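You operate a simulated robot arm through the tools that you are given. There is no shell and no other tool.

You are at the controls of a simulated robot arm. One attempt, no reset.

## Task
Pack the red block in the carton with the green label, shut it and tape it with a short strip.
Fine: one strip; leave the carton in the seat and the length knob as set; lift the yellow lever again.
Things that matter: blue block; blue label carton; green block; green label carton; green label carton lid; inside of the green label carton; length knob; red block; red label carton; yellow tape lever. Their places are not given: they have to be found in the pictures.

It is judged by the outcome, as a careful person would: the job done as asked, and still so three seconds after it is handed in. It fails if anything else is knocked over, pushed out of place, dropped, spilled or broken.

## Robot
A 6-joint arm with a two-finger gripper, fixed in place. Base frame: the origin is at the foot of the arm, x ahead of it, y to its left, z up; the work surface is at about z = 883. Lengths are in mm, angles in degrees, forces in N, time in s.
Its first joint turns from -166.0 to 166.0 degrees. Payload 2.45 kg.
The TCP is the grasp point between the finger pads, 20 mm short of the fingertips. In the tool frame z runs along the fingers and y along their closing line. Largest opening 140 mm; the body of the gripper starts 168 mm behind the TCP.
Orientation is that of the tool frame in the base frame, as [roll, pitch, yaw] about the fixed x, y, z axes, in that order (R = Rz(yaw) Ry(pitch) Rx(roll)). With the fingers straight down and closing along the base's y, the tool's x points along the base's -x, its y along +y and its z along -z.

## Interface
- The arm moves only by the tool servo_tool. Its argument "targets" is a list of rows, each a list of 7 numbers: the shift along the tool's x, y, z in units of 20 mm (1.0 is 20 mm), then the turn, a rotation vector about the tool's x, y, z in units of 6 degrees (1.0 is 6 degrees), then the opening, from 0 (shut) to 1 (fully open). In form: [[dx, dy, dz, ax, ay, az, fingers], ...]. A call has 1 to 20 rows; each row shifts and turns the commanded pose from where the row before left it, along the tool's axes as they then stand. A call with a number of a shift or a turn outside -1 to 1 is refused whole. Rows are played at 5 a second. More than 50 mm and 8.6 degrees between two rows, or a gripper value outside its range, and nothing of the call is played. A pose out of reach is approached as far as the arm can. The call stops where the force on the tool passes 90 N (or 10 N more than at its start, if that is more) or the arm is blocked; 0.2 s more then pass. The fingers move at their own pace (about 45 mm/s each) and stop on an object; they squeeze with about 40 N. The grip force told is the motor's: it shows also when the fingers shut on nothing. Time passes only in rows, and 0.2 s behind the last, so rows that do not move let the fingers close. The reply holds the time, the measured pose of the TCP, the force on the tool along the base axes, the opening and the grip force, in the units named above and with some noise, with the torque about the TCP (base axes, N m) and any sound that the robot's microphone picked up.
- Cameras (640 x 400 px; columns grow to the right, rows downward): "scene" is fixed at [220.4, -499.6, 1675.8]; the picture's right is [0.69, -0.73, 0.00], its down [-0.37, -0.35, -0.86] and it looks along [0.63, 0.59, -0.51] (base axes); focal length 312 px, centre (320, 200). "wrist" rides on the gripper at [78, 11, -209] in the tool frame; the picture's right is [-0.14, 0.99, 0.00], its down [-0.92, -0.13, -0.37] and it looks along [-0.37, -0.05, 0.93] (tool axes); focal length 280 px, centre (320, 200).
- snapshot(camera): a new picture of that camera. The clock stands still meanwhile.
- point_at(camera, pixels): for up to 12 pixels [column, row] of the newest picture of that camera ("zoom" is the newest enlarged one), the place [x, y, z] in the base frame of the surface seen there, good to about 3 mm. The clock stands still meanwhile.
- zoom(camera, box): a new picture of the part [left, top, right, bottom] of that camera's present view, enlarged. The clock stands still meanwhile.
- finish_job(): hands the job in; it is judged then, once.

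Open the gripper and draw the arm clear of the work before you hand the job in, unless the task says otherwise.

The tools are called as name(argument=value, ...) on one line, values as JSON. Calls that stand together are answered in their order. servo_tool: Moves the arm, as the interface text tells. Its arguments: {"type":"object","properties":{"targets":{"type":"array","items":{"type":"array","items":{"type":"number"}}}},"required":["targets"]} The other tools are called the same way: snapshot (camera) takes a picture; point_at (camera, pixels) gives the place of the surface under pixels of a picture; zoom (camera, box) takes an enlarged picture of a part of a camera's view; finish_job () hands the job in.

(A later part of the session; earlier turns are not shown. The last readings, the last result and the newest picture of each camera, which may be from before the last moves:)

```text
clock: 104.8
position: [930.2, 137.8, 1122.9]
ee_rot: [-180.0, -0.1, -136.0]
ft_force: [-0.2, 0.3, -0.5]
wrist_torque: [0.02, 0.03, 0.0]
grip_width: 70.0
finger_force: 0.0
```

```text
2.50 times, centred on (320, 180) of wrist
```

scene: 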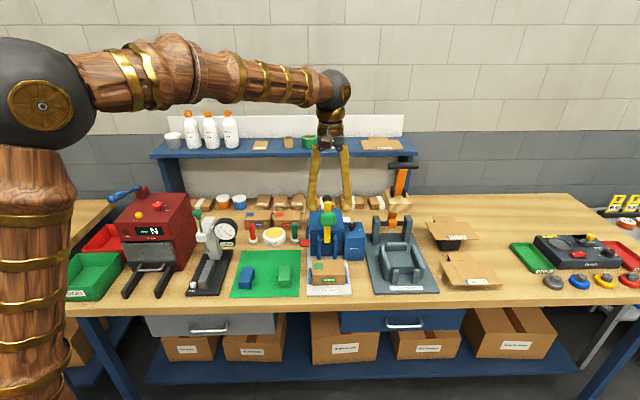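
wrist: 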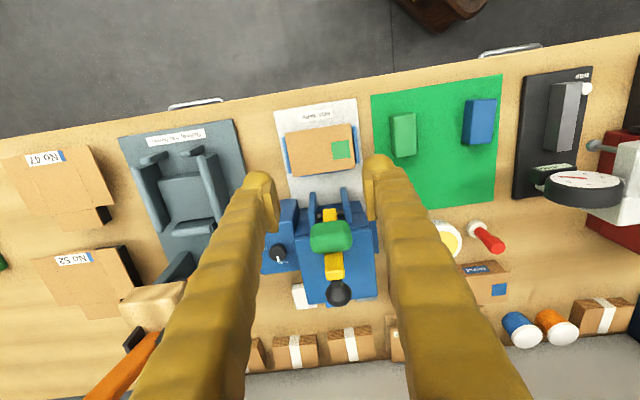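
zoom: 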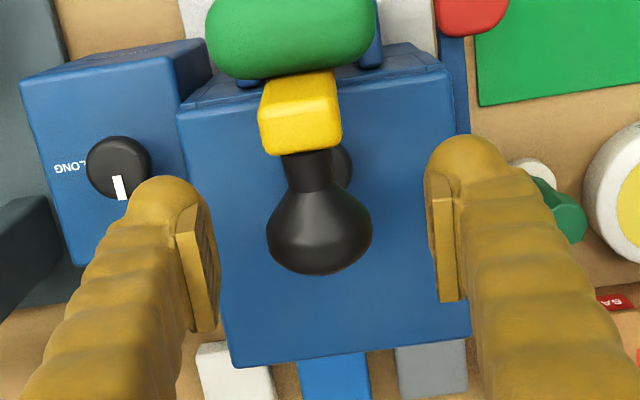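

The ball is centred between the pads. I grip it and sweep the lever forward along the arc again, in two parts.

servo_tool(targets=[[0, 0, 0, 0, 0, 0, 0.17], [0, 0, 0, 0, 0, 0, 0.17], [0, 0, 0, 0, 0, 0, 0.17], [0, 0, 0, 0, 0, 0, 0.17], [0.755, 0, -0.2, 0, 0, 0, 0.17], [0.75, 0, -0.16, 0, 0, 0, 0.17], [0.765, 0, -0.085, 0, 0, 0, 0.17], [0.77, 0, 0, 0, 0, 0, 0.17], [0.765, 0, 0.075, 0, 0, 0, 0.17], [0.755, 0, 0.16, 0, 0, 0, 0.17]])

servo_tool(targets=[[0.73, 0, 0.235, 0, 0, 0, 0.17], [0.705, 0, 0.31, 0, 0, 0, 0.17], [0.665, 0, 0.38, 0, 0, 0, 0.17], [0.625, 0, 0.45, 0, 0, 0, 0.17], [0.575, 0, 0.515, 0, 0, 0, 0.17], [0.515, 0, 0.57, 0, 0, 0, 0.17]])

zoom(camera="wrist", box=[240, 100, 400, 260])

```text
clock: 107.0
position: [862.6, 72.6, 1129.5]
ee_rot: [-179.9, 0.0, -135.9]
ft_force: [11.1, -15.7, 11.6]
wrist_torque: [-0.26, -0.25, 0.0]
grip_width: 36.3
finger_force: 9.3
```

```text
clock: 108.4
position: [807.6, 19.0, 1079.2]
ee_rot: [-179.8, -0.1, -136.1]
ft_force: [8.1, -19.1, 9.1]
wrist_torque: [0.28, -0.21, -0.43]
grip_width: 35.0
finger_force: 8.7
```

```text
2.50 times, centred on (320, 180) of wrist
```

zoom: 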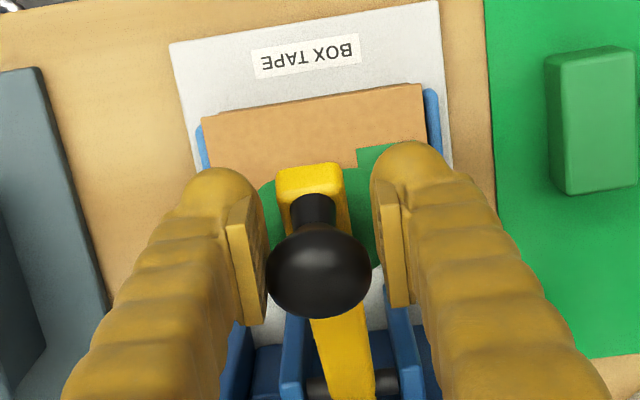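

The grip is off to one side (35 mm, left pad contact only) but the lever follows. I centre it and continue down.

servo_tool(targets=[[0, -0.1, 0, 0, 0, 0, 0.17], [0, -0.03, 0, 0, 0, 0, 0.17], [0.455, 0, 0.62, 0, 0, 0, 0.17], [0.385, 0, 0.665, 0, 0, 0, 0.17], [0.32, 0, 0.7, 0, 0, 0, 0.17], [0.24, 0, 0.735, 0, 0, 0, 0.17], [0.09, 0, 0.39, 0, 0, 0, 0.17]])

zoom(camera="wrist", box=[240, 100, 400, 260])

zoom(camera="scene", box=[300, 200, 360, 300])

```text
clock: 110.0
position: [788.9, -4.1, 1016.1]
ee_rot: [-180.0, -0.2, -135.9]
ft_force: [-5.8, -33.3, 16.6]
wrist_torque: [1.28, -0.79, -0.27]
grip_width: 30.4
finger_force: 45.1
```

```text
2.50 times, centred on (320, 180) of wrist
```

zoom: 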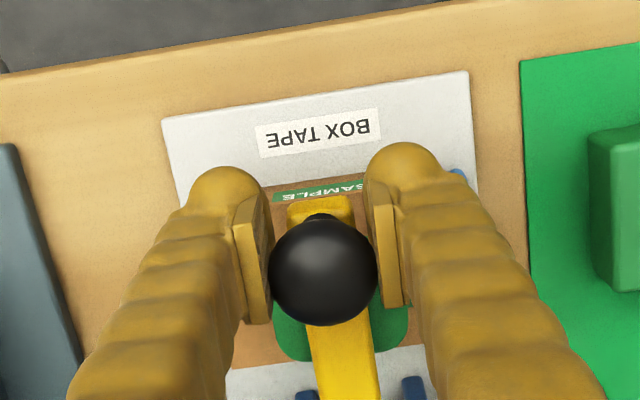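

```text
4.00 times, centred on (330, 250) of scene
```

zoom: 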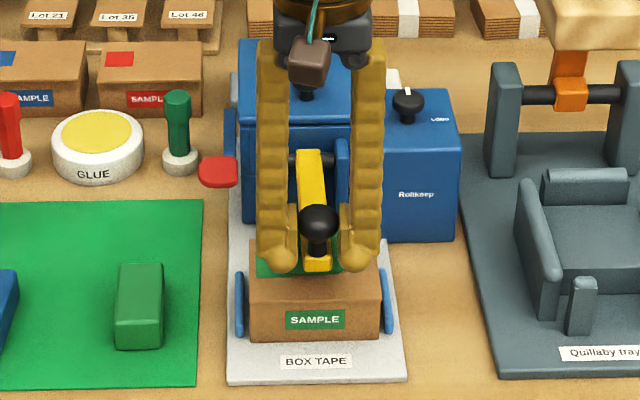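

The ball has slid within the pads; the lever still has some travel. I open, rise above it, close the fingers and measure the ball.

servo_tool(targets=[[0, 0, 0, 0, 0, 0, 0.32], [0, 0, -0.6, 0, 0, 0, 0.34], [0, 0, -0.95, 0, 0, 0, 0.34], [0, 0, -0.95, 0, 0, 0, 0.34], [0, 0, -0.5, 0, 0, 0, 0.34], [0, 0, 0, 0, 0, 0, 0], [0, 0, 0, 0, 0, 0, 0], [0, 0, 0, 0, 0, 0, 0], [0, 0, 0, 0, 0, 0, 0]])

zoom(camera="scene", box=[300, 200, 360, 300])

point_at(camera="zoom", pixels=[[318, 205], [318, 215], [318, 225], [318, 235], [302, 222], [335, 222], [318, 265], [290, 250], [345, 250], [290, 265], [300, 275], [270, 285]])

```text
clock: 112.0
position: [788.2, -3.4, 1076.3]
ee_rot: [-180.0, -0.1, -136.0]
ft_force: [0.0, -1.5, -0.5]
wrist_torque: [-0.01, 0.05, 0.02]
grip_width: 0.0
finger_force: 29.4
```

```text
4.00 times, centred on (330, 250) of scene
```

zoom: 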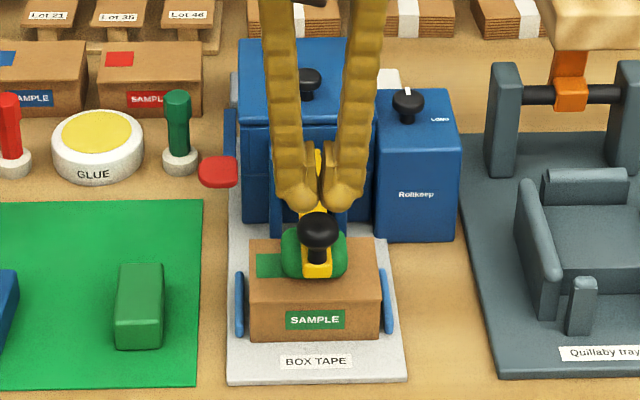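

```text
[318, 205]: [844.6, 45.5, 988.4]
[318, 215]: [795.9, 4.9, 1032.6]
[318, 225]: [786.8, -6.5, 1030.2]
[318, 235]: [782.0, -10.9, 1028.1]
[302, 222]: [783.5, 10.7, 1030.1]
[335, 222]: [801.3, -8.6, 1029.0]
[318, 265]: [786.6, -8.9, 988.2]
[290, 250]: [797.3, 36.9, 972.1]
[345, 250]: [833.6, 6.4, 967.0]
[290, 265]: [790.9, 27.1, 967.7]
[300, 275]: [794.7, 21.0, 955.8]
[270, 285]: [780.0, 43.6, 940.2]
```

The ball's top is at z≈1034, centre v≈570. I align and press down in steps, then hold.

servo_tool(targets=[[-0.2, 0.02, 0.8, 0, 0, 0, 0], [0, 0, 0.4, 0, 0, 0, 0], [0, 0, 0.2, 0, 0, 0, 0], [0.02, 0, 0.2, 0, 0, 0, 0], [0.02, 0, 0.15, 0, 0, 0, 0]])

zoom(camera="scene", box=[300, 200, 360, 300])

```text
clock: 113.2
position: [790.1, -0.1, 1044.7]
ee_rot: [-179.8, 0.1, -136.0]
ft_force: [-31.2, -7.7, 81.2]
wrist_torque: [-0.03, 0.73, 0.12]
grip_width: 5.9
finger_force: 29.9
```

```text
4.00 times, centred on (330, 250) of scene
```

zoom: 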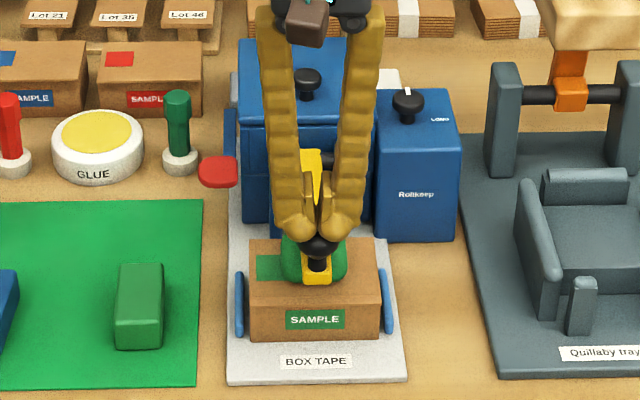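

81 N downward load on the lever at its stop. I hold it there for three seconds.

servo_tool(targets=[[0, 0, 0, 0, 0, 0, 0], [0, 0, 0, 0, 0, 0, 0], [0, 0, 0, 0, 0, 0, 0], [0, 0, 0, 0, 0, 0, 0], [0, 0, 0, 0, 0, 0, 0], [0, 0, 0, 0, 0, 0, 0], [0, 0, 0, 0, 0, 0, 0], [0, 0, 0, 0, 0, 0, 0], [0, 0, 0, 0, 0, 0, 0], [0, 0, 0, 0, 0, 0, 0], [0, 0, 0, 0, 0, 0, 0], [0, 0, 0, 0, 0, 0, 0], [0, 0, 0, 0, 0, 0, 0], [0, 0, 0, 0, 0, 0, 0], [0, 0, 0, 0, 0, 0, 0]])

zoom(camera="scene", box=[315, 240, 345, 285])

point_at(camera="zoom", pixels=[[320, 215], [320, 230], [280, 180], [260, 210], [370, 200], [300, 250], [240, 180], [400, 160], [320, 250]])

```text
clock: 113.6
position: [791.9, -0.6, 1047.0]
ee_rot: [-179.8, 0.2, -136.0]
ft_force: [-13.5, 6.5, 48.7]
wrist_torque: [0.01, 0.52, 0.04]
grip_width: 5.8
finger_force: 29.6
stopped in row 1: the force on the tool passed its limit at 100 N (the readings are from after the stop); the commanded pose is now the measured one
```

```text
8.89 times, centred on (330, 262) of scene
```

zoom: 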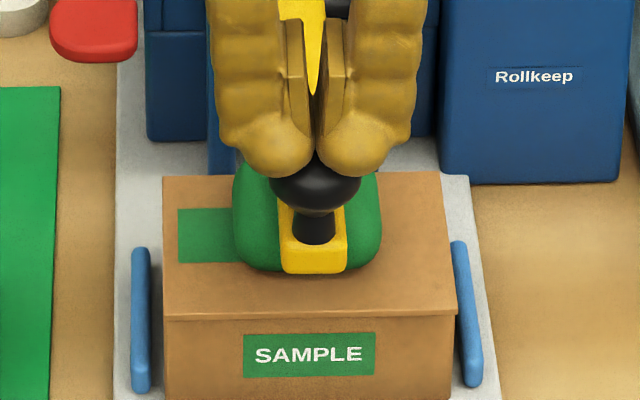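

```text
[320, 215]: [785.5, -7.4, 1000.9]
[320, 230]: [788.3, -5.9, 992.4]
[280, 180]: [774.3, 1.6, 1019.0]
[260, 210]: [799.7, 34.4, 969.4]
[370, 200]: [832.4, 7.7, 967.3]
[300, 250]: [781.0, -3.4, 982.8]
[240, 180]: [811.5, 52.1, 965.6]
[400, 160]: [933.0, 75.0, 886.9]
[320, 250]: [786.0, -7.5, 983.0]
```

The load crossed the limit briefly; it's now 49 N. I check whether the pad really touches the lid by sampling its lower front edge, and hold on with a moderate load.

servo_tool(targets=[[0, 0, 0.03, 0, 0, 0, 0], [0, 0, 0, 0, 0, 0, 0], [0, 0, 0, 0, 0, 0, 0], [0, 0, 0, 0, 0, 0, 0], [0, 0, 0, 0, 0, 0, 0], [0, 0, 0, 0, 0, 0, 0], [0, 0, 0, 0, 0, 0, 0], [0, 0, 0, 0, 0, 0, 0], [0, 0, 0, 0, 0, 0, 0], [0, 0, 0, 0, 0, 0, 0], [0, 0, 0, 0, 0, 0, 0], [0, 0, 0, 0, 0, 0, 0]])

zoom(camera="scene", box=[315, 240, 345, 285])

point_at(camera="zoom", pixels=[[255, 240], [255, 255], [260, 263], [262, 270], [262, 280], [370, 240], [368, 255], [365, 263], [365, 275], [320, 268], [320, 280], [240, 240]])

```text
clock: 114.4
position: [790.8, -1.4, 1047.7]
ee_rot: [-179.5, 0.2, -136.0]
ft_force: [-7.8, 4.6, 26.8]
wrist_torque: [-0.04, 0.41, 0.04]
grip_width: 5.9
finger_force: 29.7
stopped in row 4: the force on the tool passed its limit at 99 N (the readings are from after the stop); the commanded pose is now the measured one
```

```text
8.89 times, centred on (330, 262) of scene
```

zoom: 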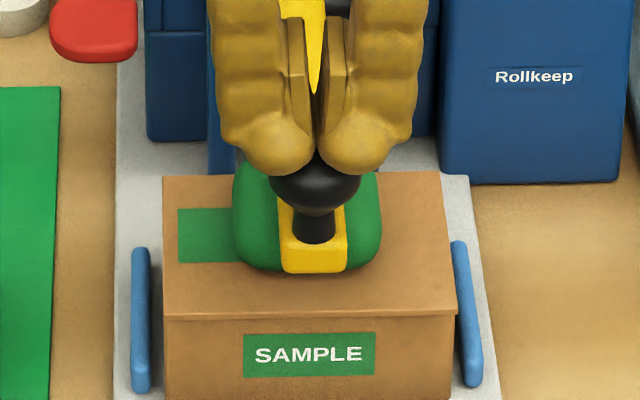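

```text
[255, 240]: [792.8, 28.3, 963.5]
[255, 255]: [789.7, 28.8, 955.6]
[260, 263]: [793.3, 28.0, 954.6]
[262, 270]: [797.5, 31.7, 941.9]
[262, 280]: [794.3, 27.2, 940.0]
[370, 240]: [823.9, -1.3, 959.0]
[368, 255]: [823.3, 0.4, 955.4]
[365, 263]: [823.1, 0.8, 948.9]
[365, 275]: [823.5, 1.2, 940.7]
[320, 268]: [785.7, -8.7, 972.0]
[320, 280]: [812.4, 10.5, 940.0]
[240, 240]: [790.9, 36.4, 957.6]
```

The pad is on the lid and the stop is hard, but still no sound or strip. With the lever down, I can see a black mushroom on top of the machine (scene ~(307,...)) and the red paddle; I zoom in on both.

zoom(camera="scene", box=[305, 200, 345, 245])

snapshot(camera="wrist")

zoom(camera="wrist", box=[290, 180, 410, 320])

```text
8.89 times, centred on (325, 222) of scene
```

zoom: 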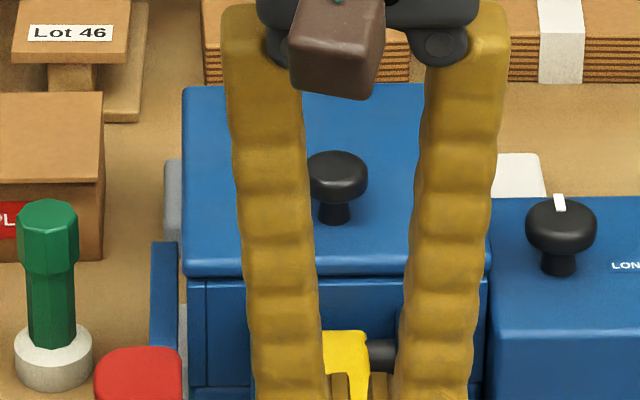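

```text
taken
```

wrist: 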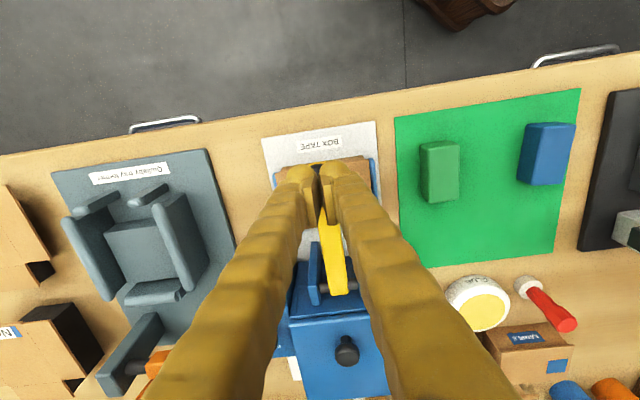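

```text
2.86 times, centred on (350, 250) of wrist
```

zoom: 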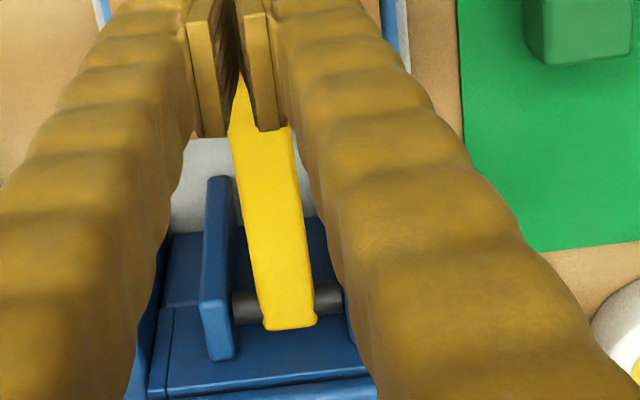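

I hold still for two seconds to see how the load settles, watching for a sound.

servo_tool(targets=[[0, 0, 0, 0, 0, 0, 0], [0, 0, 0, 0, 0, 0, 0], [0, 0, 0, 0, 0, 0, 0], [0, 0, 0, 0, 0, 0, 0], [0, 0, 0, 0, 0, 0, 0], [0, 0, 0, 0, 0, 0, 0], [0, 0, 0, 0, 0, 0, 0], [0, 0, 0, 0, 0, 0, 0], [0, 0, 0, 0, 0, 0, 0], [0, 0, 0, 0, 0, 0, 0]])

zoom(camera="scene", box=[315, 240, 345, 285])

```text
clock: 116.6
position: [791.7, 0.2, 1046.1]
ee_rot: [-179.6, 0.2, -135.9]
ft_force: [-2.3, -0.1, 61.9]
wrist_torque: [-0.13, 0.45, 0.0]
grip_width: 5.9
finger_force: 29.2
```

```text
8.89 times, centred on (330, 262) of scene
```

zoom: 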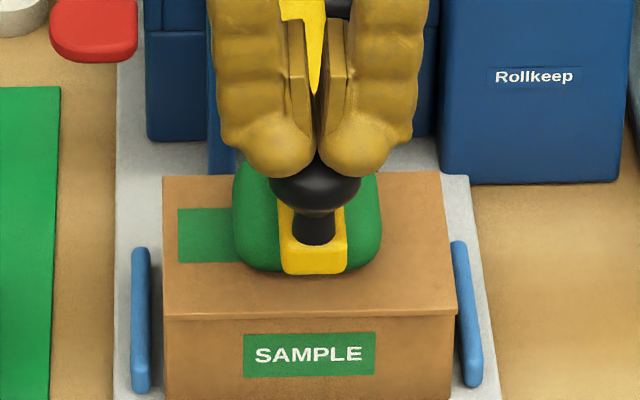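

62 N held for two seconds. Now I rise, reopen, regrip the ball and lift the lever to look at the lid.

servo_tool(targets=[[0, 0, -0.9, 0, 0, 0, 0], [0, 0, -0.3, 0, 0, 0, 0.45], [0, 0, 0, 0, 0, 0, 0.45], [0, 0, 0, 0, 0, 0, 0.45], [0, 0, 0, 0, 0, 0, 0.45], [0, 0, 0.9, 0, 0, 0, 0.45], [0, 0, 0.9, 0, 0, 0, 0.45], [0, 0, 0.95, 0, 0, 0, 0.45], [0, 0, 0, 0, 0, 0, 0.3], [0, 0, 0, 0, 0, 0, 0.17], [0, 0, 0, 0, 0, 0, 0.17], [0, 0, 0, 0, 0, 0, 0.17], [0, 0, 0, 0, 0, 0, 0.17]])

servo_tool(targets=[[-0.195, 0, -0.74, 0, 0, 0, 0.17], [-0.265, 0, -0.715, 0, 0, 0, 0.17], [-0.34, 0, -0.685, 0, 0, 0, 0.17], [-0.41, 0, -0.645, 0, 0, 0, 0.17], [-0.48, 0, -0.595, 0, 0, 0, 0.17], [-0.535, 0, -0.545, 0, 0, 0, 0.17], [-0.59, 0, -0.49, 0, 0, 0, 0.17]])

zoom(camera="wrist", box=[240, 80, 400, 260])

zoom(camera="scene", box=[300, 190, 360, 300])

```text
clock: 119.4
position: [790.9, -1.6, 1013.7]
ee_rot: [-179.7, 0.1, -136.0]
ft_force: [-6.1, 4.6, -2.0]
wrist_torque: [-0.09, 0.15, -0.05]
grip_width: 30.2
finger_force: 45.1
```

```text
clock: 121.0
position: [831.8, 39.5, 1103.5]
ee_rot: [-179.7, 0.1, -136.0]
ft_force: [-6.1, 11.1, -21.7]
wrist_torque: [-1.01, 0.82, 0.1]
grip_width: 31.1
finger_force: 45.1
```

```text
2.22 times, centred on (320, 170) of wrist
```

zoom: 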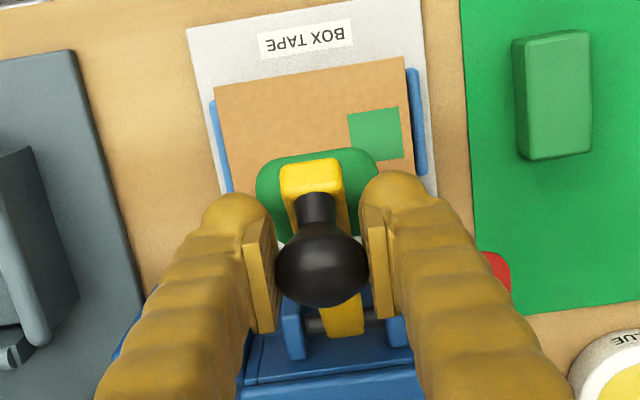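

```text
3.64 times, centred on (330, 245) of scene
```

zoom: 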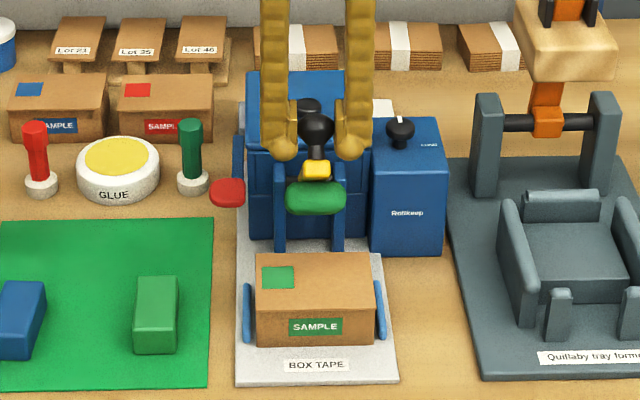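

Still no strip. I put the lever fully back up, then inspect the machine from other angles.

servo_tool(targets=[[-0.635, 0, -0.42, 0, 0, 0, 0.17], [-0.68, 0, -0.355, 0, 0, 0, 0.17], [-0.71, 0.03, -0.28, 0, 0, 0, 0.17], [-0.735, 0.02, -0.2, 0, 0, 0, 0.17], [-0.755, 0, -0.13, 0, 0, 0, 0.17], [-0.76, 0, -0.045, 0, 0, 0, 0.17], [-0.765, 0, 0.035, 0, 0, 0, 0.17], [-0.755, 0, 0.11, 0, 0, 0, 0.17]])

zoom(camera="scene", box=[300, 190, 360, 300])

```text
clock: 122.8
position: [913.0, 121.3, 1128.0]
ee_rot: [-179.6, 0.0, -135.9]
ft_force: [-32.3, 17.9, -18.3]
wrist_torque: [-0.7, 0.53, 0.81]
grip_width: 30.8
finger_force: 45.1
```

```text
3.64 times, centred on (330, 245) of scene
```

zoom: 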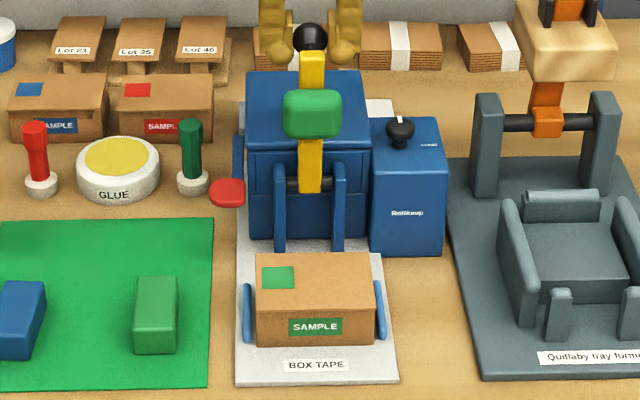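

I finish the return stroke, release the ball and rise; then I view the paddle's side.

servo_tool(targets=[[-0.74, 0.03, 0.19, 0, 0, 0, 0.17], [-0.4, 0, 0.12, 0, 0, 0, 0.17], [0, 0, 0, 0, 0, 0, 0.35], [0, 0, 0, 0, 0, 0, 0.5], [0, 0, -0.8, 0, 0, 0, 0.5], [0, 0, -0.95, 0, 0, 0, 0.5], [0, 0, -0.95, 0, 0, 0, 0.5], [0, 0, -0.95, 0, 0, 0, 0.5], [0, 0.9, -0.95, 0, 0, 0, 0.5], [0.5, 0.95, 0, 0, 0, 0, 0.5], [0.5, 0.95, 0, 0, 0, 0, 0.5], [0.5, 0.95, 0, 0, 0, 0, 0.5], [0.5, 0.95, 0, 0, 0, 0, 0.5]])

snapshot(camera="wrist")

zoom(camera="wrist", box=[210, 90, 310, 220])

```text
clock: 125.6
position: [834.6, 176.4, 1213.6]
ee_rot: [-179.7, 0.1, -136.1]
ft_force: [0.1, 0.1, 0.8]
wrist_torque: [-0.04, -0.03, -0.01]
grip_width: 70.3
finger_force: 0.1
```

```text
taken
```

wrist: 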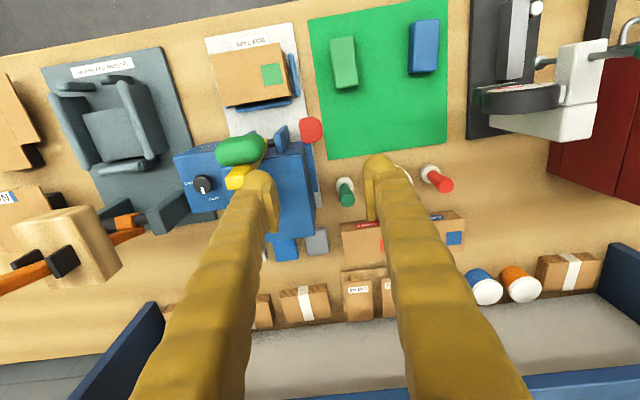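

```text
3.08 times, centred on (260, 155) of wrist
```

zoom: 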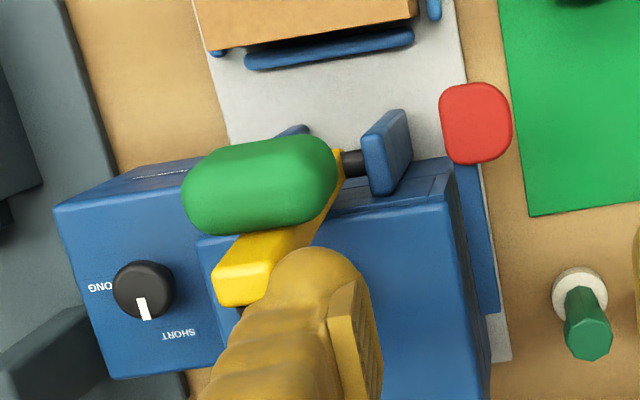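

I measure the paddle and its arm to understand how it is mounted.

point_at(camera="zoom", pixels=[[475, 120], [450, 95], [500, 145], [465, 175], [475, 220], [488, 270], [492, 305], [495, 330], [385, 160], [400, 130], [300, 130], [240, 60]])

zoom(camera="scene", box=[298, 205, 328, 255])

point_at(camera="zoom", pixels=[[200, 250], [240, 240], [200, 280], [255, 130], [260, 180], [265, 210], [250, 215], [200, 230]])

```text
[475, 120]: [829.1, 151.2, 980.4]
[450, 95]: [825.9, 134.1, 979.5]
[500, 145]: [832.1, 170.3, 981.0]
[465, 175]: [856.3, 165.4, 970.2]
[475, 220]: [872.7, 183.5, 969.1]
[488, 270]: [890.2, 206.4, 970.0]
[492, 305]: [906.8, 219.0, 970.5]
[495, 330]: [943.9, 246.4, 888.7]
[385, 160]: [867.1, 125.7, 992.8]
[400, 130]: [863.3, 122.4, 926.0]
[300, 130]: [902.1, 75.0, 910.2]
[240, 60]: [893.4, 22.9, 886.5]
```

```text
8.00 times, centred on (313, 230) of scene
```

zoom: 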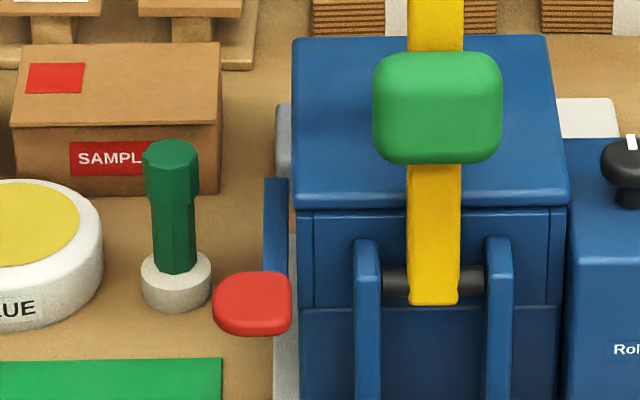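

```text
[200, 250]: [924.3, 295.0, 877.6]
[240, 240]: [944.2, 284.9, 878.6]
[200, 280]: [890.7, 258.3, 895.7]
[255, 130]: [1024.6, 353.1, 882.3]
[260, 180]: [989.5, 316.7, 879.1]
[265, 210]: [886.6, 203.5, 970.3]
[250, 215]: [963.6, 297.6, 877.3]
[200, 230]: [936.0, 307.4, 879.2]
```

The zoom pictures are sharp, so I examine the lid's surface and edges at the highest enlargement for a faint strip.

zoom(camera="scene", box=[312, 256, 346, 278])

zoom(camera="scene", box=[312, 268, 346, 290])

zoom(camera="wrist", box=[200, 20, 310, 120])

```text
16.00 times, centred on (329, 267) of scene
```

zoom: 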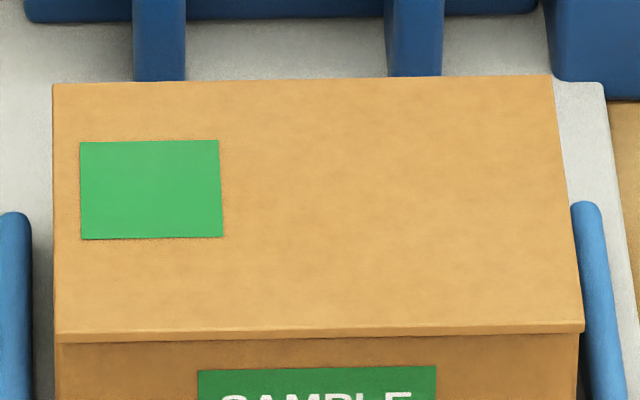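

```text
16.00 times, centred on (329, 279) of scene
```

zoom: 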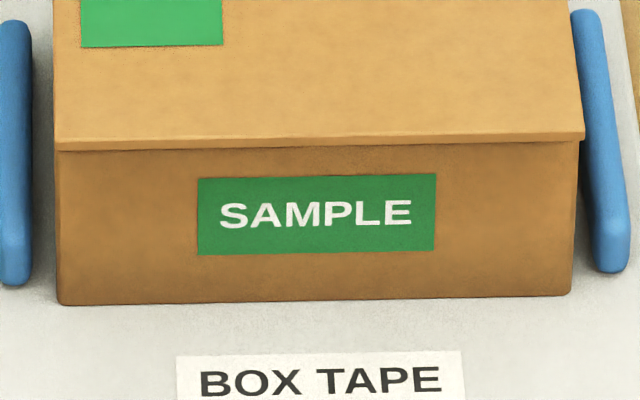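

```text
4.00 times, centred on (255, 70) of wrist
```

zoom: 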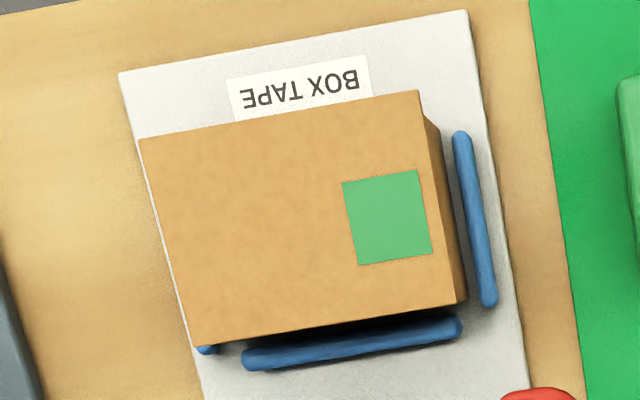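

The lid and carton are unchanged and exactly placed. I need to see whether the pad truly meets the lid at the bottom of the stroke, so I'll bring the lever down again; first back to the ball.

servo_tool(targets=[[-0.5, -0.95, 0, 0, 0, 0, 0.5], [-0.5, -0.95, 0, 0, 0, 0, 0.5], [-0.5, -0.95, 0, 0, 0, 0, 0.5], [-0.5, -0.95, 0, 0, 0, 0, 0.5], [0, -0.9, 0, 0, 0, 0, 0.5], [0, 0, 0.95, 0, 0, 0, 0.5]])

zoom(camera="wrist", box=[240, 90, 400, 260])

zoom(camera="wrist", box=[270, 120, 310, 165])

```text
clock: 127.0
position: [929.5, 137.2, 1195.8]
ee_rot: [-179.7, 0.2, -136.1]
ft_force: [0.0, 0.4, 0.7]
wrist_torque: [0.0, 0.01, 0.01]
grip_width: 69.9
finger_force: 0.0
```

```text
2.35 times, centred on (320, 175) of wrist
```

zoom: 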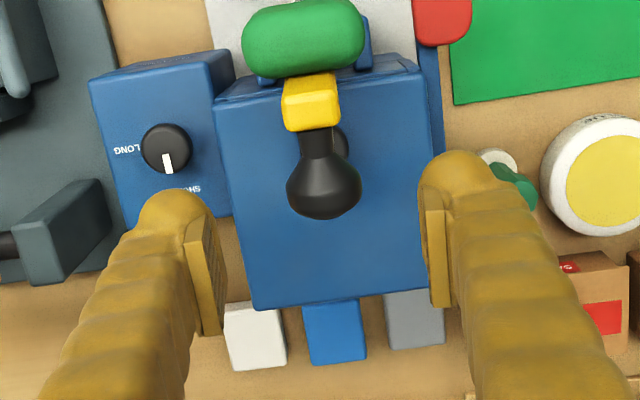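

```text
8.89 times, centred on (290, 142) of wrist
```

zoom: 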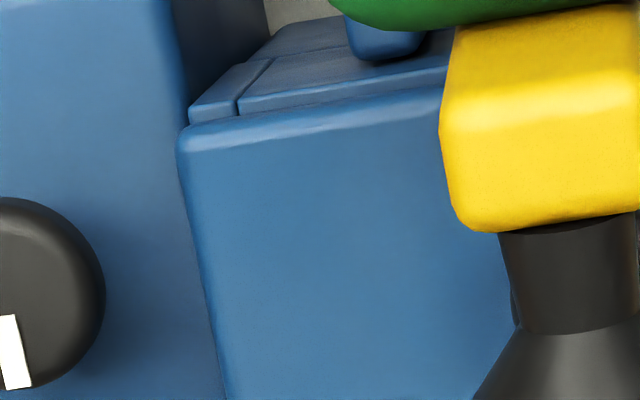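

In this view the knob's pointer (165,152)-(167,173) is some 7° short of the box's depth direction. I'll nudge it fully to SHORT before the next press: rotate the tool to close fore-aft and go above the knob.

servo_tool(targets=[[0, 0, -0.5, 0, 0, 1, 0.4], [0, 0, -0.5, 0, 0, 1, 0.4], [0, 0, 0, 0, 0, 1, 0.4], [0, 0, 0, 0, 0, 1, 0.4], [0, 0, 0, 0, 0, 1, 0.4], [0, 0, 0, 0, 0, 1, 0.4], [0, 0, 0, 0, 0, 1, 0.4], [0, 0, 0, 0, 0, 1, 0.4], [0, 0, 0, 0, 0, 1, 0.4], [0, 0, 0, 0, 0, 1, 0.4], [0, 0, 0, 0, 0, 1, 0.4], [0, 0, 0, 0, 0, 1, 0.4], [0, 0, 0, 0, 0, 1, 0.4], [0, 0, 0, 0, 0, 1, 0.4], [0, 0, 0, 0, 0, 1, 0.4]])

servo_tool(targets=[[-0.966, -0.073, 0, 0, 0, 0, 0.36], [-0.966, -0.073, 0, 0, 0, 0, 0.36], [-0.966, -0.073, 0, 0, 0, 0, 0.36], [-0.966, -0.073, 0, 0, 0, 0, 0.36], [-0.966, -0.073, 0, 0, 0, 0, 0.36], [0, 0, 0.9, 0, 0, 0, 0.36], [0, 0, 0.9, 0, 0, 0, 0.36], [0, 0, 0.9, 0, 0, 0, 0.36], [0, 0, 0.9, 0, 0, 0, 0.36], [0, 0, 0.9, 0, 0, 0, 0.36], [0, 0, 0.9, 0, 0, 0, 0.36], [0, 0, 0.9, 0, 0, 0, 0.36], [0, 0, 0.9, 0, 0, 0, 0.36]])

zoom(camera="wrist", box=[260, 120, 380, 240])

```text
clock: 130.2
position: [929.3, 135.5, 1215.7]
ee_rot: [180.0, 0.3, 133.9]
ft_force: [-0.4, -0.3, -0.3]
wrist_torque: [-0.01, -0.02, 0.0]
grip_width: 55.8
finger_force: 0.0
```

```text
clock: 133.0
position: [992.1, 62.5, 1072.2]
ee_rot: [179.9, 0.4, 134.1]
ft_force: [-0.1, 0.0, 0.2]
wrist_torque: [-0.02, -0.01, 0.0]
grip_width: 50.4
finger_force: 0.1
```

```text
3.33 times, centred on (320, 180) of wrist
```

zoom: 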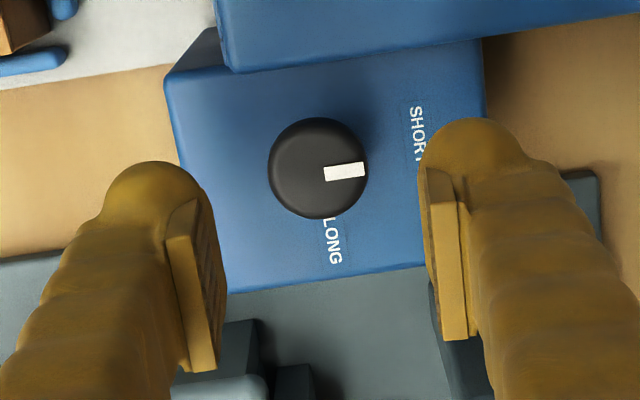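

The pointer is ~4° short of SHORT. I descend, grip, turn 5° and release.

servo_tool(targets=[[0, 0, 0.9, 0, 0, 0, 0.36], [0, 0, 0.9, 0, 0, 0, 0.36], [0, 0, 0.85, 0, 0, 0, 0.36], [0, 0, 0, 0, 0, 0, 0.12], [0, 0, 0, 0, 0, 0, 0.12], [0, 0, 0, 0, 0, 0, 0.12], [0.001, 0.02, 0.05, 0, 0, -0.45, 0.12], [0.001, 0.02, 0.05, 0, 0, -0.45, 0.12], [0, 0, 0, 0, 0, 0, 0.12]])

zoom(camera="wrist", box=[260, 120, 380, 240])

```text
clock: 135.0
position: [992.5, 61.3, 1015.4]
ee_rot: [180.0, 0.1, 139.4]
ft_force: [-5.2, -1.4, -33.7]
wrist_torque: [-0.06, -0.63, -0.54]
grip_width: 26.1
finger_force: 44.4
```

```text
3.33 times, centred on (320, 180) of wrist
```

zoom: 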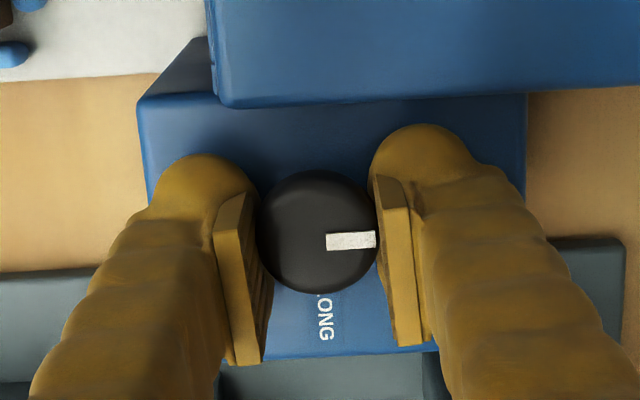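

Now the pointer is parallel to the box's depth edges. I release and lift off.

servo_tool(targets=[[0, 0, 0, 0, 0, 0, 0.22], [0, 0, 0, 0, 0, 0, 0.28], [0, 0, -0.4, 0, 0, 0, 0.3], [0, 0, -0.9, 0, 0, 0, 0.3], [0, 0, -0.95, 0, 0, 0, 0.3], [0, 0, -0.95, 0, 0, 0, 0.3], [0, 0, -0.95, 0, 0, 0, 0.5], [0, 0, -0.95, 0, 0, 0, 0.5], [0, 0, -0.95, 0, 0, 0, 0.5], [0, 0, -0.95, 0, 0, 0, 0.5], [0, 0, -0.95, 0, 0, 0, 0.5], [0, 0, -0.95, 0, 0, 0, 0.5]])

zoom(camera="wrist", box=[285, 105, 365, 185])

zoom(camera="scene", box=[335, 205, 365, 235])

```text
clock: 137.6
position: [992.8, 61.9, 1194.7]
ee_rot: [179.9, 0.3, 139.4]
ft_force: [0.1, 0.2, -0.3]
wrist_torque: [-0.01, 0.04, -0.01]
grip_width: 69.9
finger_force: 0.0
```

```text
5.00 times, centred on (325, 145) of wrist
```

zoom: 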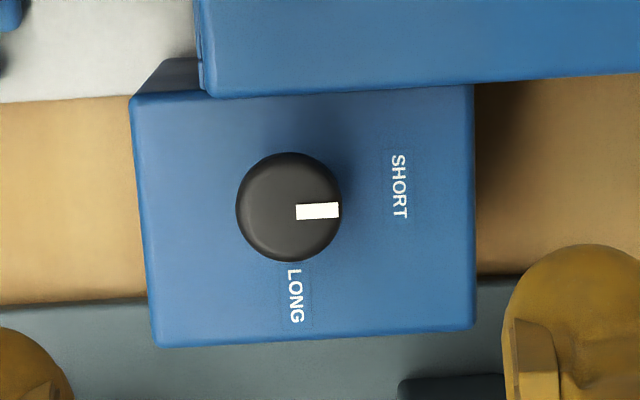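

```text
13.33 times, centred on (350, 220) of scene
```

zoom: 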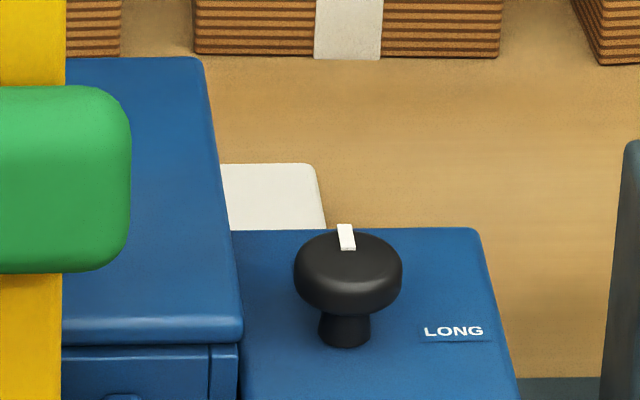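

The knob is squarely at SHORT. I rotate back and return to the lever's ball.

servo_tool(targets=[[0, 0, 0, 0, 0, -0.94, 0.5], [0, 0, 0, 0, 0, -0.94, 0.5], [0, 0, 0, 0, 0, -0.94, 0.5], [0, 0, 0, 0, 0, -0.94, 0.5], [0, 0, 0, 0, 0, -0.94, 0.5], [0, 0, 0, 0, 0, -0.94, 0.5], [0, 0, 0, 0, 0, -0.94, 0.5], [0, 0, 0, 0, 0, -0.94, 0.5], [0, 0, 0, 0, 0, -0.94, 0.5], [0, 0, 0, 0, 0, -0.94, 0.5], [0, 0, 0, 0, 0, -0.94, 0.5], [0, 0, 0, 0, 0, -0.94, 0.5], [0, 0, 0, 0, 0, -0.94, 0.5], [0, 0, 0, 0, 0, -0.94, 0.5], [0, 0, 0, 0, 0, -0.94, 0.5]])

servo_tool(targets=[[-0.07, 0.975, 0, 0, 0, 0, 0.5], [-0.07, 0.975, 0, 0, 0, 0, 0.5], [-0.07, 0.975, 0, 0, 0, 0, 0.5], [-0.07, 0.975, 0, 0, 0, 0, 0.5], [-0.07, 0.975, 0, 0, 0, 0, 0.5], [0, 0, 0.9, 0, 0, 0, 0.5], [0, 0, 0.9, 0, 0, 0, 0.5], [0, 0, 0.9, 0, 0, 0, 0.5], [0, 0, 0.9, 0, 0, 0, 0.5]])

zoom(camera="wrist", box=[240, 100, 400, 260])

```text
clock: 140.8
position: [991.8, 61.8, 1195.6]
ee_rot: [-179.7, 0.1, -135.8]
ft_force: [0.4, 0.4, 0.2]
wrist_torque: [-0.01, -0.02, -0.02]
grip_width: 69.9
finger_force: 0.1
```

```text
clock: 142.8
position: [930.5, 137.6, 1123.5]
ee_rot: [-179.7, 0.2, -136.0]
ft_force: [-0.6, 0.1, 0.1]
wrist_torque: [0.0, 0.02, -0.02]
grip_width: 69.9
finger_force: 0.0
```

```text
2.50 times, centred on (320, 180) of wrist
```

zoom: 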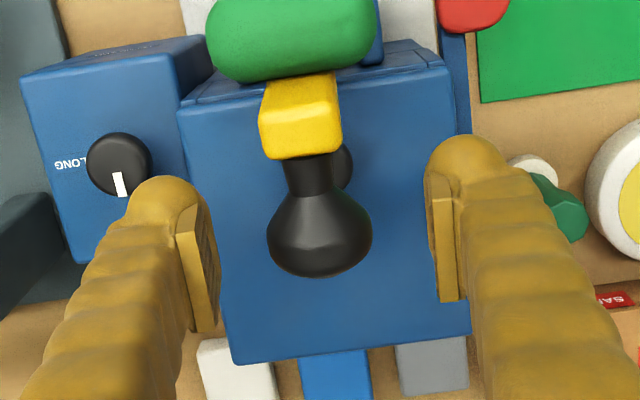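

The ball is centred between the pads. I grip it and swing the lever forward.

servo_tool(targets=[[0, -0.03, 0, 0, 0, 0, 0.3], [0, 0, 0, 0, 0, 0, 0.17], [0, 0, 0, 0, 0, 0, 0.17], [0, 0, 0, 0, 0, 0, 0.17], [0, 0, 0, 0, 0, 0, 0.17], [0, 0, 0, 0, 0, 0, 0.17]])

servo_tool(targets=[[0.755, 0, -0.2, 0, 0, 0, 0.17], [0.75, 0, -0.16, 0, 0, 0, 0.17], [0.765, 0, -0.085, 0, 0, 0, 0.17], [0.77, 0, 0, 0, 0, 0, 0.17], [0.765, -0.02, 0.075, 0, 0, 0, 0.17], [0.755, -0.02, 0.16, 0, 0, 0, 0.17], [0.73, 0, 0.235, 0, 0, 0, 0.17], [0.705, 0, 0.31, 0, 0, 0, 0.17]])

zoom(camera="wrist", box=[240, 100, 400, 260])

```text
clock: 144.2
position: [928.7, 138.4, 1123.3]
ee_rot: [-179.7, 0.2, -136.0]
ft_force: [-13.5, 10.8, -3.0]
wrist_torque: [0.11, 0.15, 0.56]
grip_width: 30.5
finger_force: 45.2
```

```text
clock: 146.0
position: [845.3, 52.0, 1116.3]
ee_rot: [-179.6, 0.1, -136.0]
ft_force: [33.8, -3.4, -22.0]
wrist_torque: [0.83, -0.94, 0.08]
grip_width: 31.3
finger_force: 44.6
```

```text
2.50 times, centred on (320, 180) of wrist
```

zoom: 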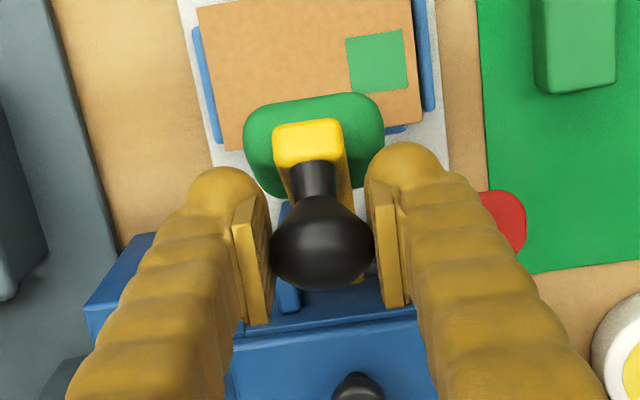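

The swing goes well. I continue down to just above the lid.

servo_tool(targets=[[0.665, 0, 0.39, 0, 0, 0, 0.17], [0.625, 0, 0.46, 0, 0, 0, 0.17], [0.575, 0, 0.52, 0, 0, 0, 0.17], [0.515, 0, 0.57, 0, 0, 0, 0.17], [0.455, 0, 0.62, 0, 0, 0, 0.17], [0.385, 0, 0.665, 0, 0, 0, 0.17], [0.32, 0, 0.7, 0, 0, 0, 0.17], [0.24, 0, 0.735, 0, 0, 0, 0.17], [0.09, 0, 0.39, 0, 0, 0, 0.17]])

servo_tool(targets=[[0.05, 0, 0.3, 0, 0, 0, 0.17], [0.03, 0, 0.3, 0, 0, 0, 0.17], [0.02, 0, 0.2, 0, 0, 0, 0.17], [0, 0, 0, 0, 0, 0, 0.17]])

zoom(camera="scene", box=[315, 240, 345, 285])

```text
clock: 148.0
position: [789.6, -2.3, 1013.9]
ee_rot: [-179.7, 0.2, -136.1]
ft_force: [8.6, -17.5, 2.5]
wrist_torque: [0.41, 0.1, -0.21]
grip_width: 34.0
finger_force: 7.7
```

```text
clock: 149.0
position: [787.3, -3.6, 998.3]
ee_rot: [-179.8, 0.2, -136.0]
ft_force: [14.8, -11.6, 6.6]
wrist_torque: [0.16, 0.26, -0.05]
grip_width: 33.5
finger_force: 7.0
```

```text
8.89 times, centred on (330, 262) of scene
```

zoom: 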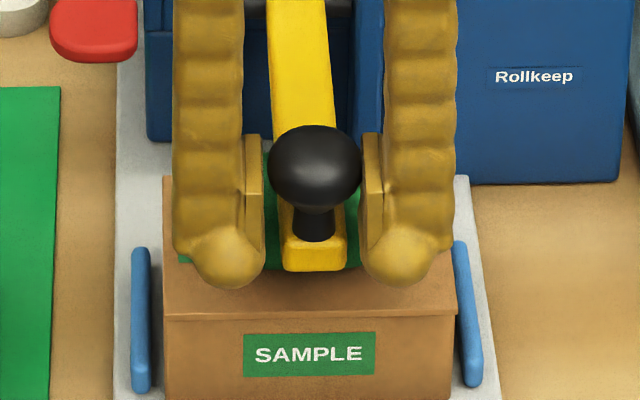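

The lever is nearly down but the pads slid. I open, rise, close the fingers and press the ball's top again.

servo_tool(targets=[[0, -0.04, 0, 0, 0, 0, 0.34], [0, 0, -0.8, 0, 0, 0, 0.36], [0, 0, -0.95, 0, 0, 0, 0.36], [0, 0, -0.95, 0, 0, 0, 0.36], [0, 0, -0.95, 0, 0, 0, 0.36], [-0.2, 0, -0.2, 0, 0, 0, 0], [0, 0, 0, 0, 0, 0, 0], [0, 0, 0, 0, 0, 0, 0], [0, 0, 0, 0, 0, 0, 0]])

servo_tool(targets=[[0, 0, 0.8, 0, 0, 0, 0], [0, 0, 0.3, 0, 0, 0, 0], [0, 0, 0.25, 0, 0, 0, 0], [0.02, 0, 0.2, 0, 0, 0, 0], [0.02, 0, 0.1, 0, 0, 0, 0], [0, 0, 0, 0, 0, 0, 0]])

zoom(camera="scene", box=[315, 240, 345, 285])

```text
clock: 151.0
position: [791.4, -0.8, 1076.8]
ee_rot: [-179.8, 0.2, -136.1]
ft_force: [-0.5, 0.6, -0.7]
wrist_torque: [-0.06, 0.03, 0.0]
grip_width: 0.0
finger_force: 28.5
```

```text
clock: 152.4
position: [790.5, -2.0, 1045.2]
ee_rot: [-179.4, 0.3, -136.1]
ft_force: [-16.4, -5.7, 71.4]
wrist_torque: [-0.07, 0.61, -0.01]
grip_width: 5.9
finger_force: 29.3
```

```text
8.89 times, centred on (330, 262) of scene
```

zoom: 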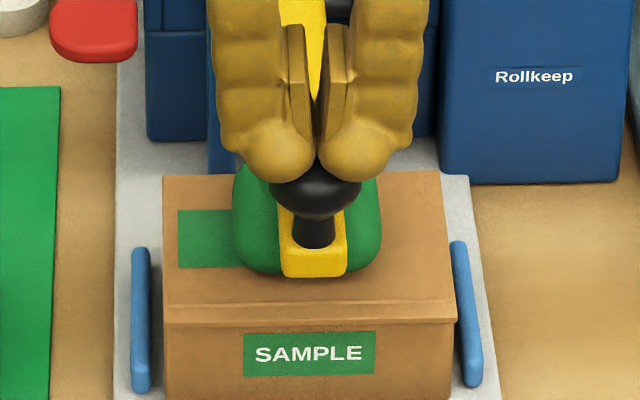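

Something changed at the lid's front edge (rows 300–325). I zoom in there.

zoom(camera="scene", box=[312, 260, 346, 284])

point_at(camera="zoom", pixels=[[70, 180], [120, 200], [70, 250], [150, 262], [400, 250], [540, 250], [300, 255], [300, 270], [300, 280], [540, 180], [560, 270], [100, 275]])

```text
16.00 times, centred on (329, 272) of scene
```

zoom: 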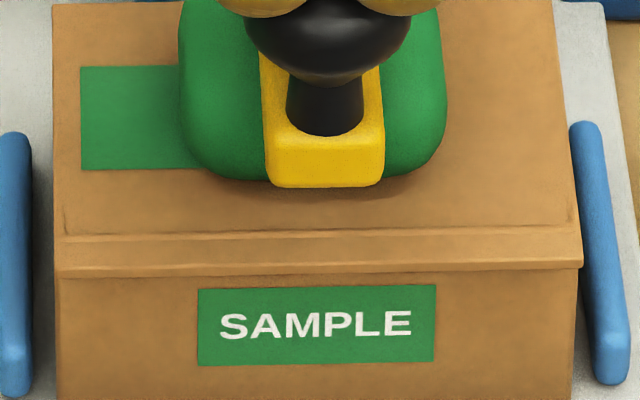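

```text
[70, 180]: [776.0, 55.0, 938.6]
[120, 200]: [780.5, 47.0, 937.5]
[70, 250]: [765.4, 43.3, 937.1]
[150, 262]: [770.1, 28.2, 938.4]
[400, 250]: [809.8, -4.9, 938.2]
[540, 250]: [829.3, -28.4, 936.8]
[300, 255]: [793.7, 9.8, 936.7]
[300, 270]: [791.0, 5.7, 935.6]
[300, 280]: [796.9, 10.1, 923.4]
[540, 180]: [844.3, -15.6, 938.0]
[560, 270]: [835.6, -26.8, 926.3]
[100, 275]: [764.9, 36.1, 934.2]
```

The lid is pressed slightly into the rim under the load. I ease off and look at the lid again.

servo_tool(targets=[[0, 0, -0.5, 0, 0, 0, 0], [0, 0, -0.7, 0, 0, 0, 0], [0, 0, 0, 0, 0, 0, 0]])

zoom(camera="scene", box=[312, 260, 346, 284])

zoom(camera="scene", box=[300, 200, 360, 300])

```text
clock: 153.2
position: [789.6, -1.4, 1065.8]
ee_rot: [-179.6, 0.2, -136.1]
ft_force: [-0.6, -0.4, 0.5]
wrist_torque: [0.0, 0.03, 0.01]
grip_width: 0.2
finger_force: 29.1
```

```text
16.00 times, centred on (329, 272) of scene
```

zoom: 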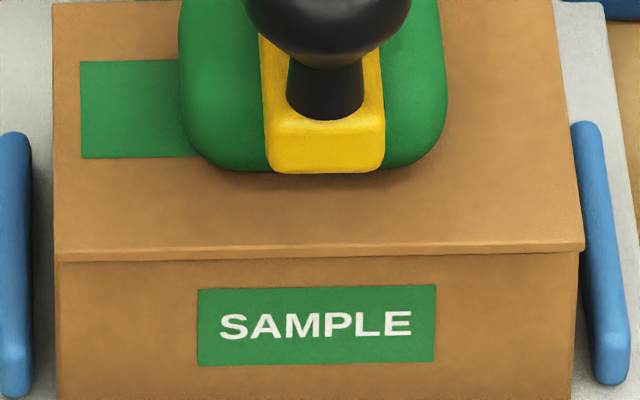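

```text
4.00 times, centred on (330, 250) of scene
```

zoom: 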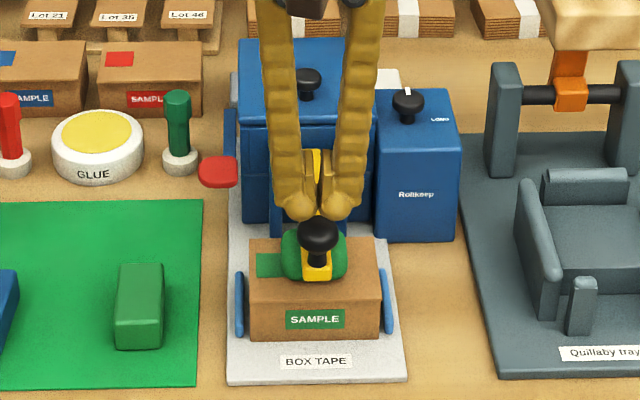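

Under load the lid gives a little, so the lever can go deeper with more force than I held before. I press again to the same point, then add small increments and hold.

servo_tool(targets=[[0, 0, 0.6, 0, 0, 0, 0], [0, 0, 0.3, 0, 0, 0, 0], [0, 0, 0.25, 0, 0, 0, 0], [0, 0, 0, 0, 0, 0, 0], [0, 0, 0, 0, 0, 0, 0], [0, 0, 0, 0, 0, 0, 0], [0, 0, 0, 0, 0, 0, 0], [0, 0, 0, 0, 0, 0, 0]])

zoom(camera="scene", box=[312, 260, 346, 284])

```text
clock: 155.0
position: [790.7, -2.0, 1044.1]
ee_rot: [-179.5, 0.2, -136.0]
ft_force: [-23.4, -16.3, 72.9]
wrist_torque: [-0.32, 0.62, 0.04]
grip_width: 6.1
finger_force: 29.7
```

```text
16.00 times, centred on (329, 272) of scene
```

zoom: 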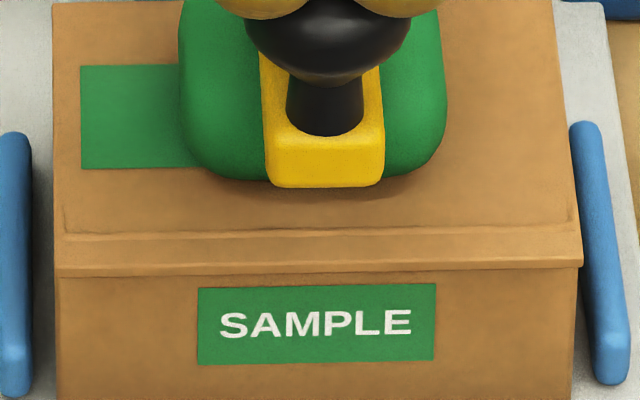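

Stable at 73 N down with a forward component. I shift 2 mm back over the ball and add a little more pressure, then hold.

servo_tool(targets=[[-0.08, 0, 0, 0, 0, 0, 0], [-0.04, 0, 0, 0, 0, 0, 0], [0, 0, 0.04, 0, 0, 0, 0], [0, 0, 0, 0, 0, 0, 0], [0, 0, 0.03, 0, 0, 0, 0], [0, 0, 0, 0, 0, 0, 0], [0, 0, 0, 0, 0, 0, 0]])

zoom(camera="scene", box=[312, 260, 346, 284])

```text
clock: 155.8
position: [792.7, 1.1, 1046.8]
ee_rot: [-179.5, 0.3, -136.0]
ft_force: [-12.2, 3.3, 37.6]
wrist_torque: [-0.05, 0.59, -0.02]
grip_width: 6.1
finger_force: 29.0
stopped in row 4: the force on the tool passed its limit at 91 N (the readings are from after the stop); the commanded pose is now the measured one
```

```text
16.00 times, centred on (329, 272) of scene
```

zoom: 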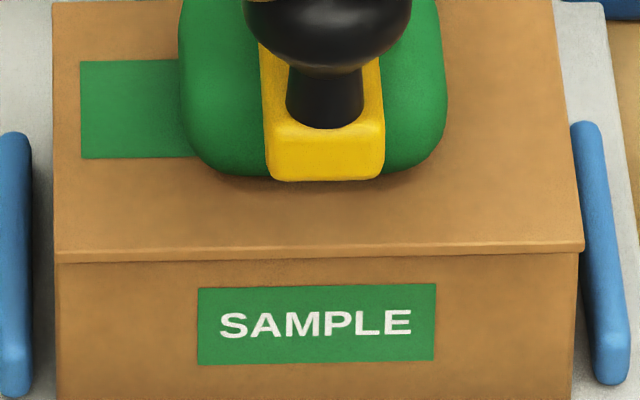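

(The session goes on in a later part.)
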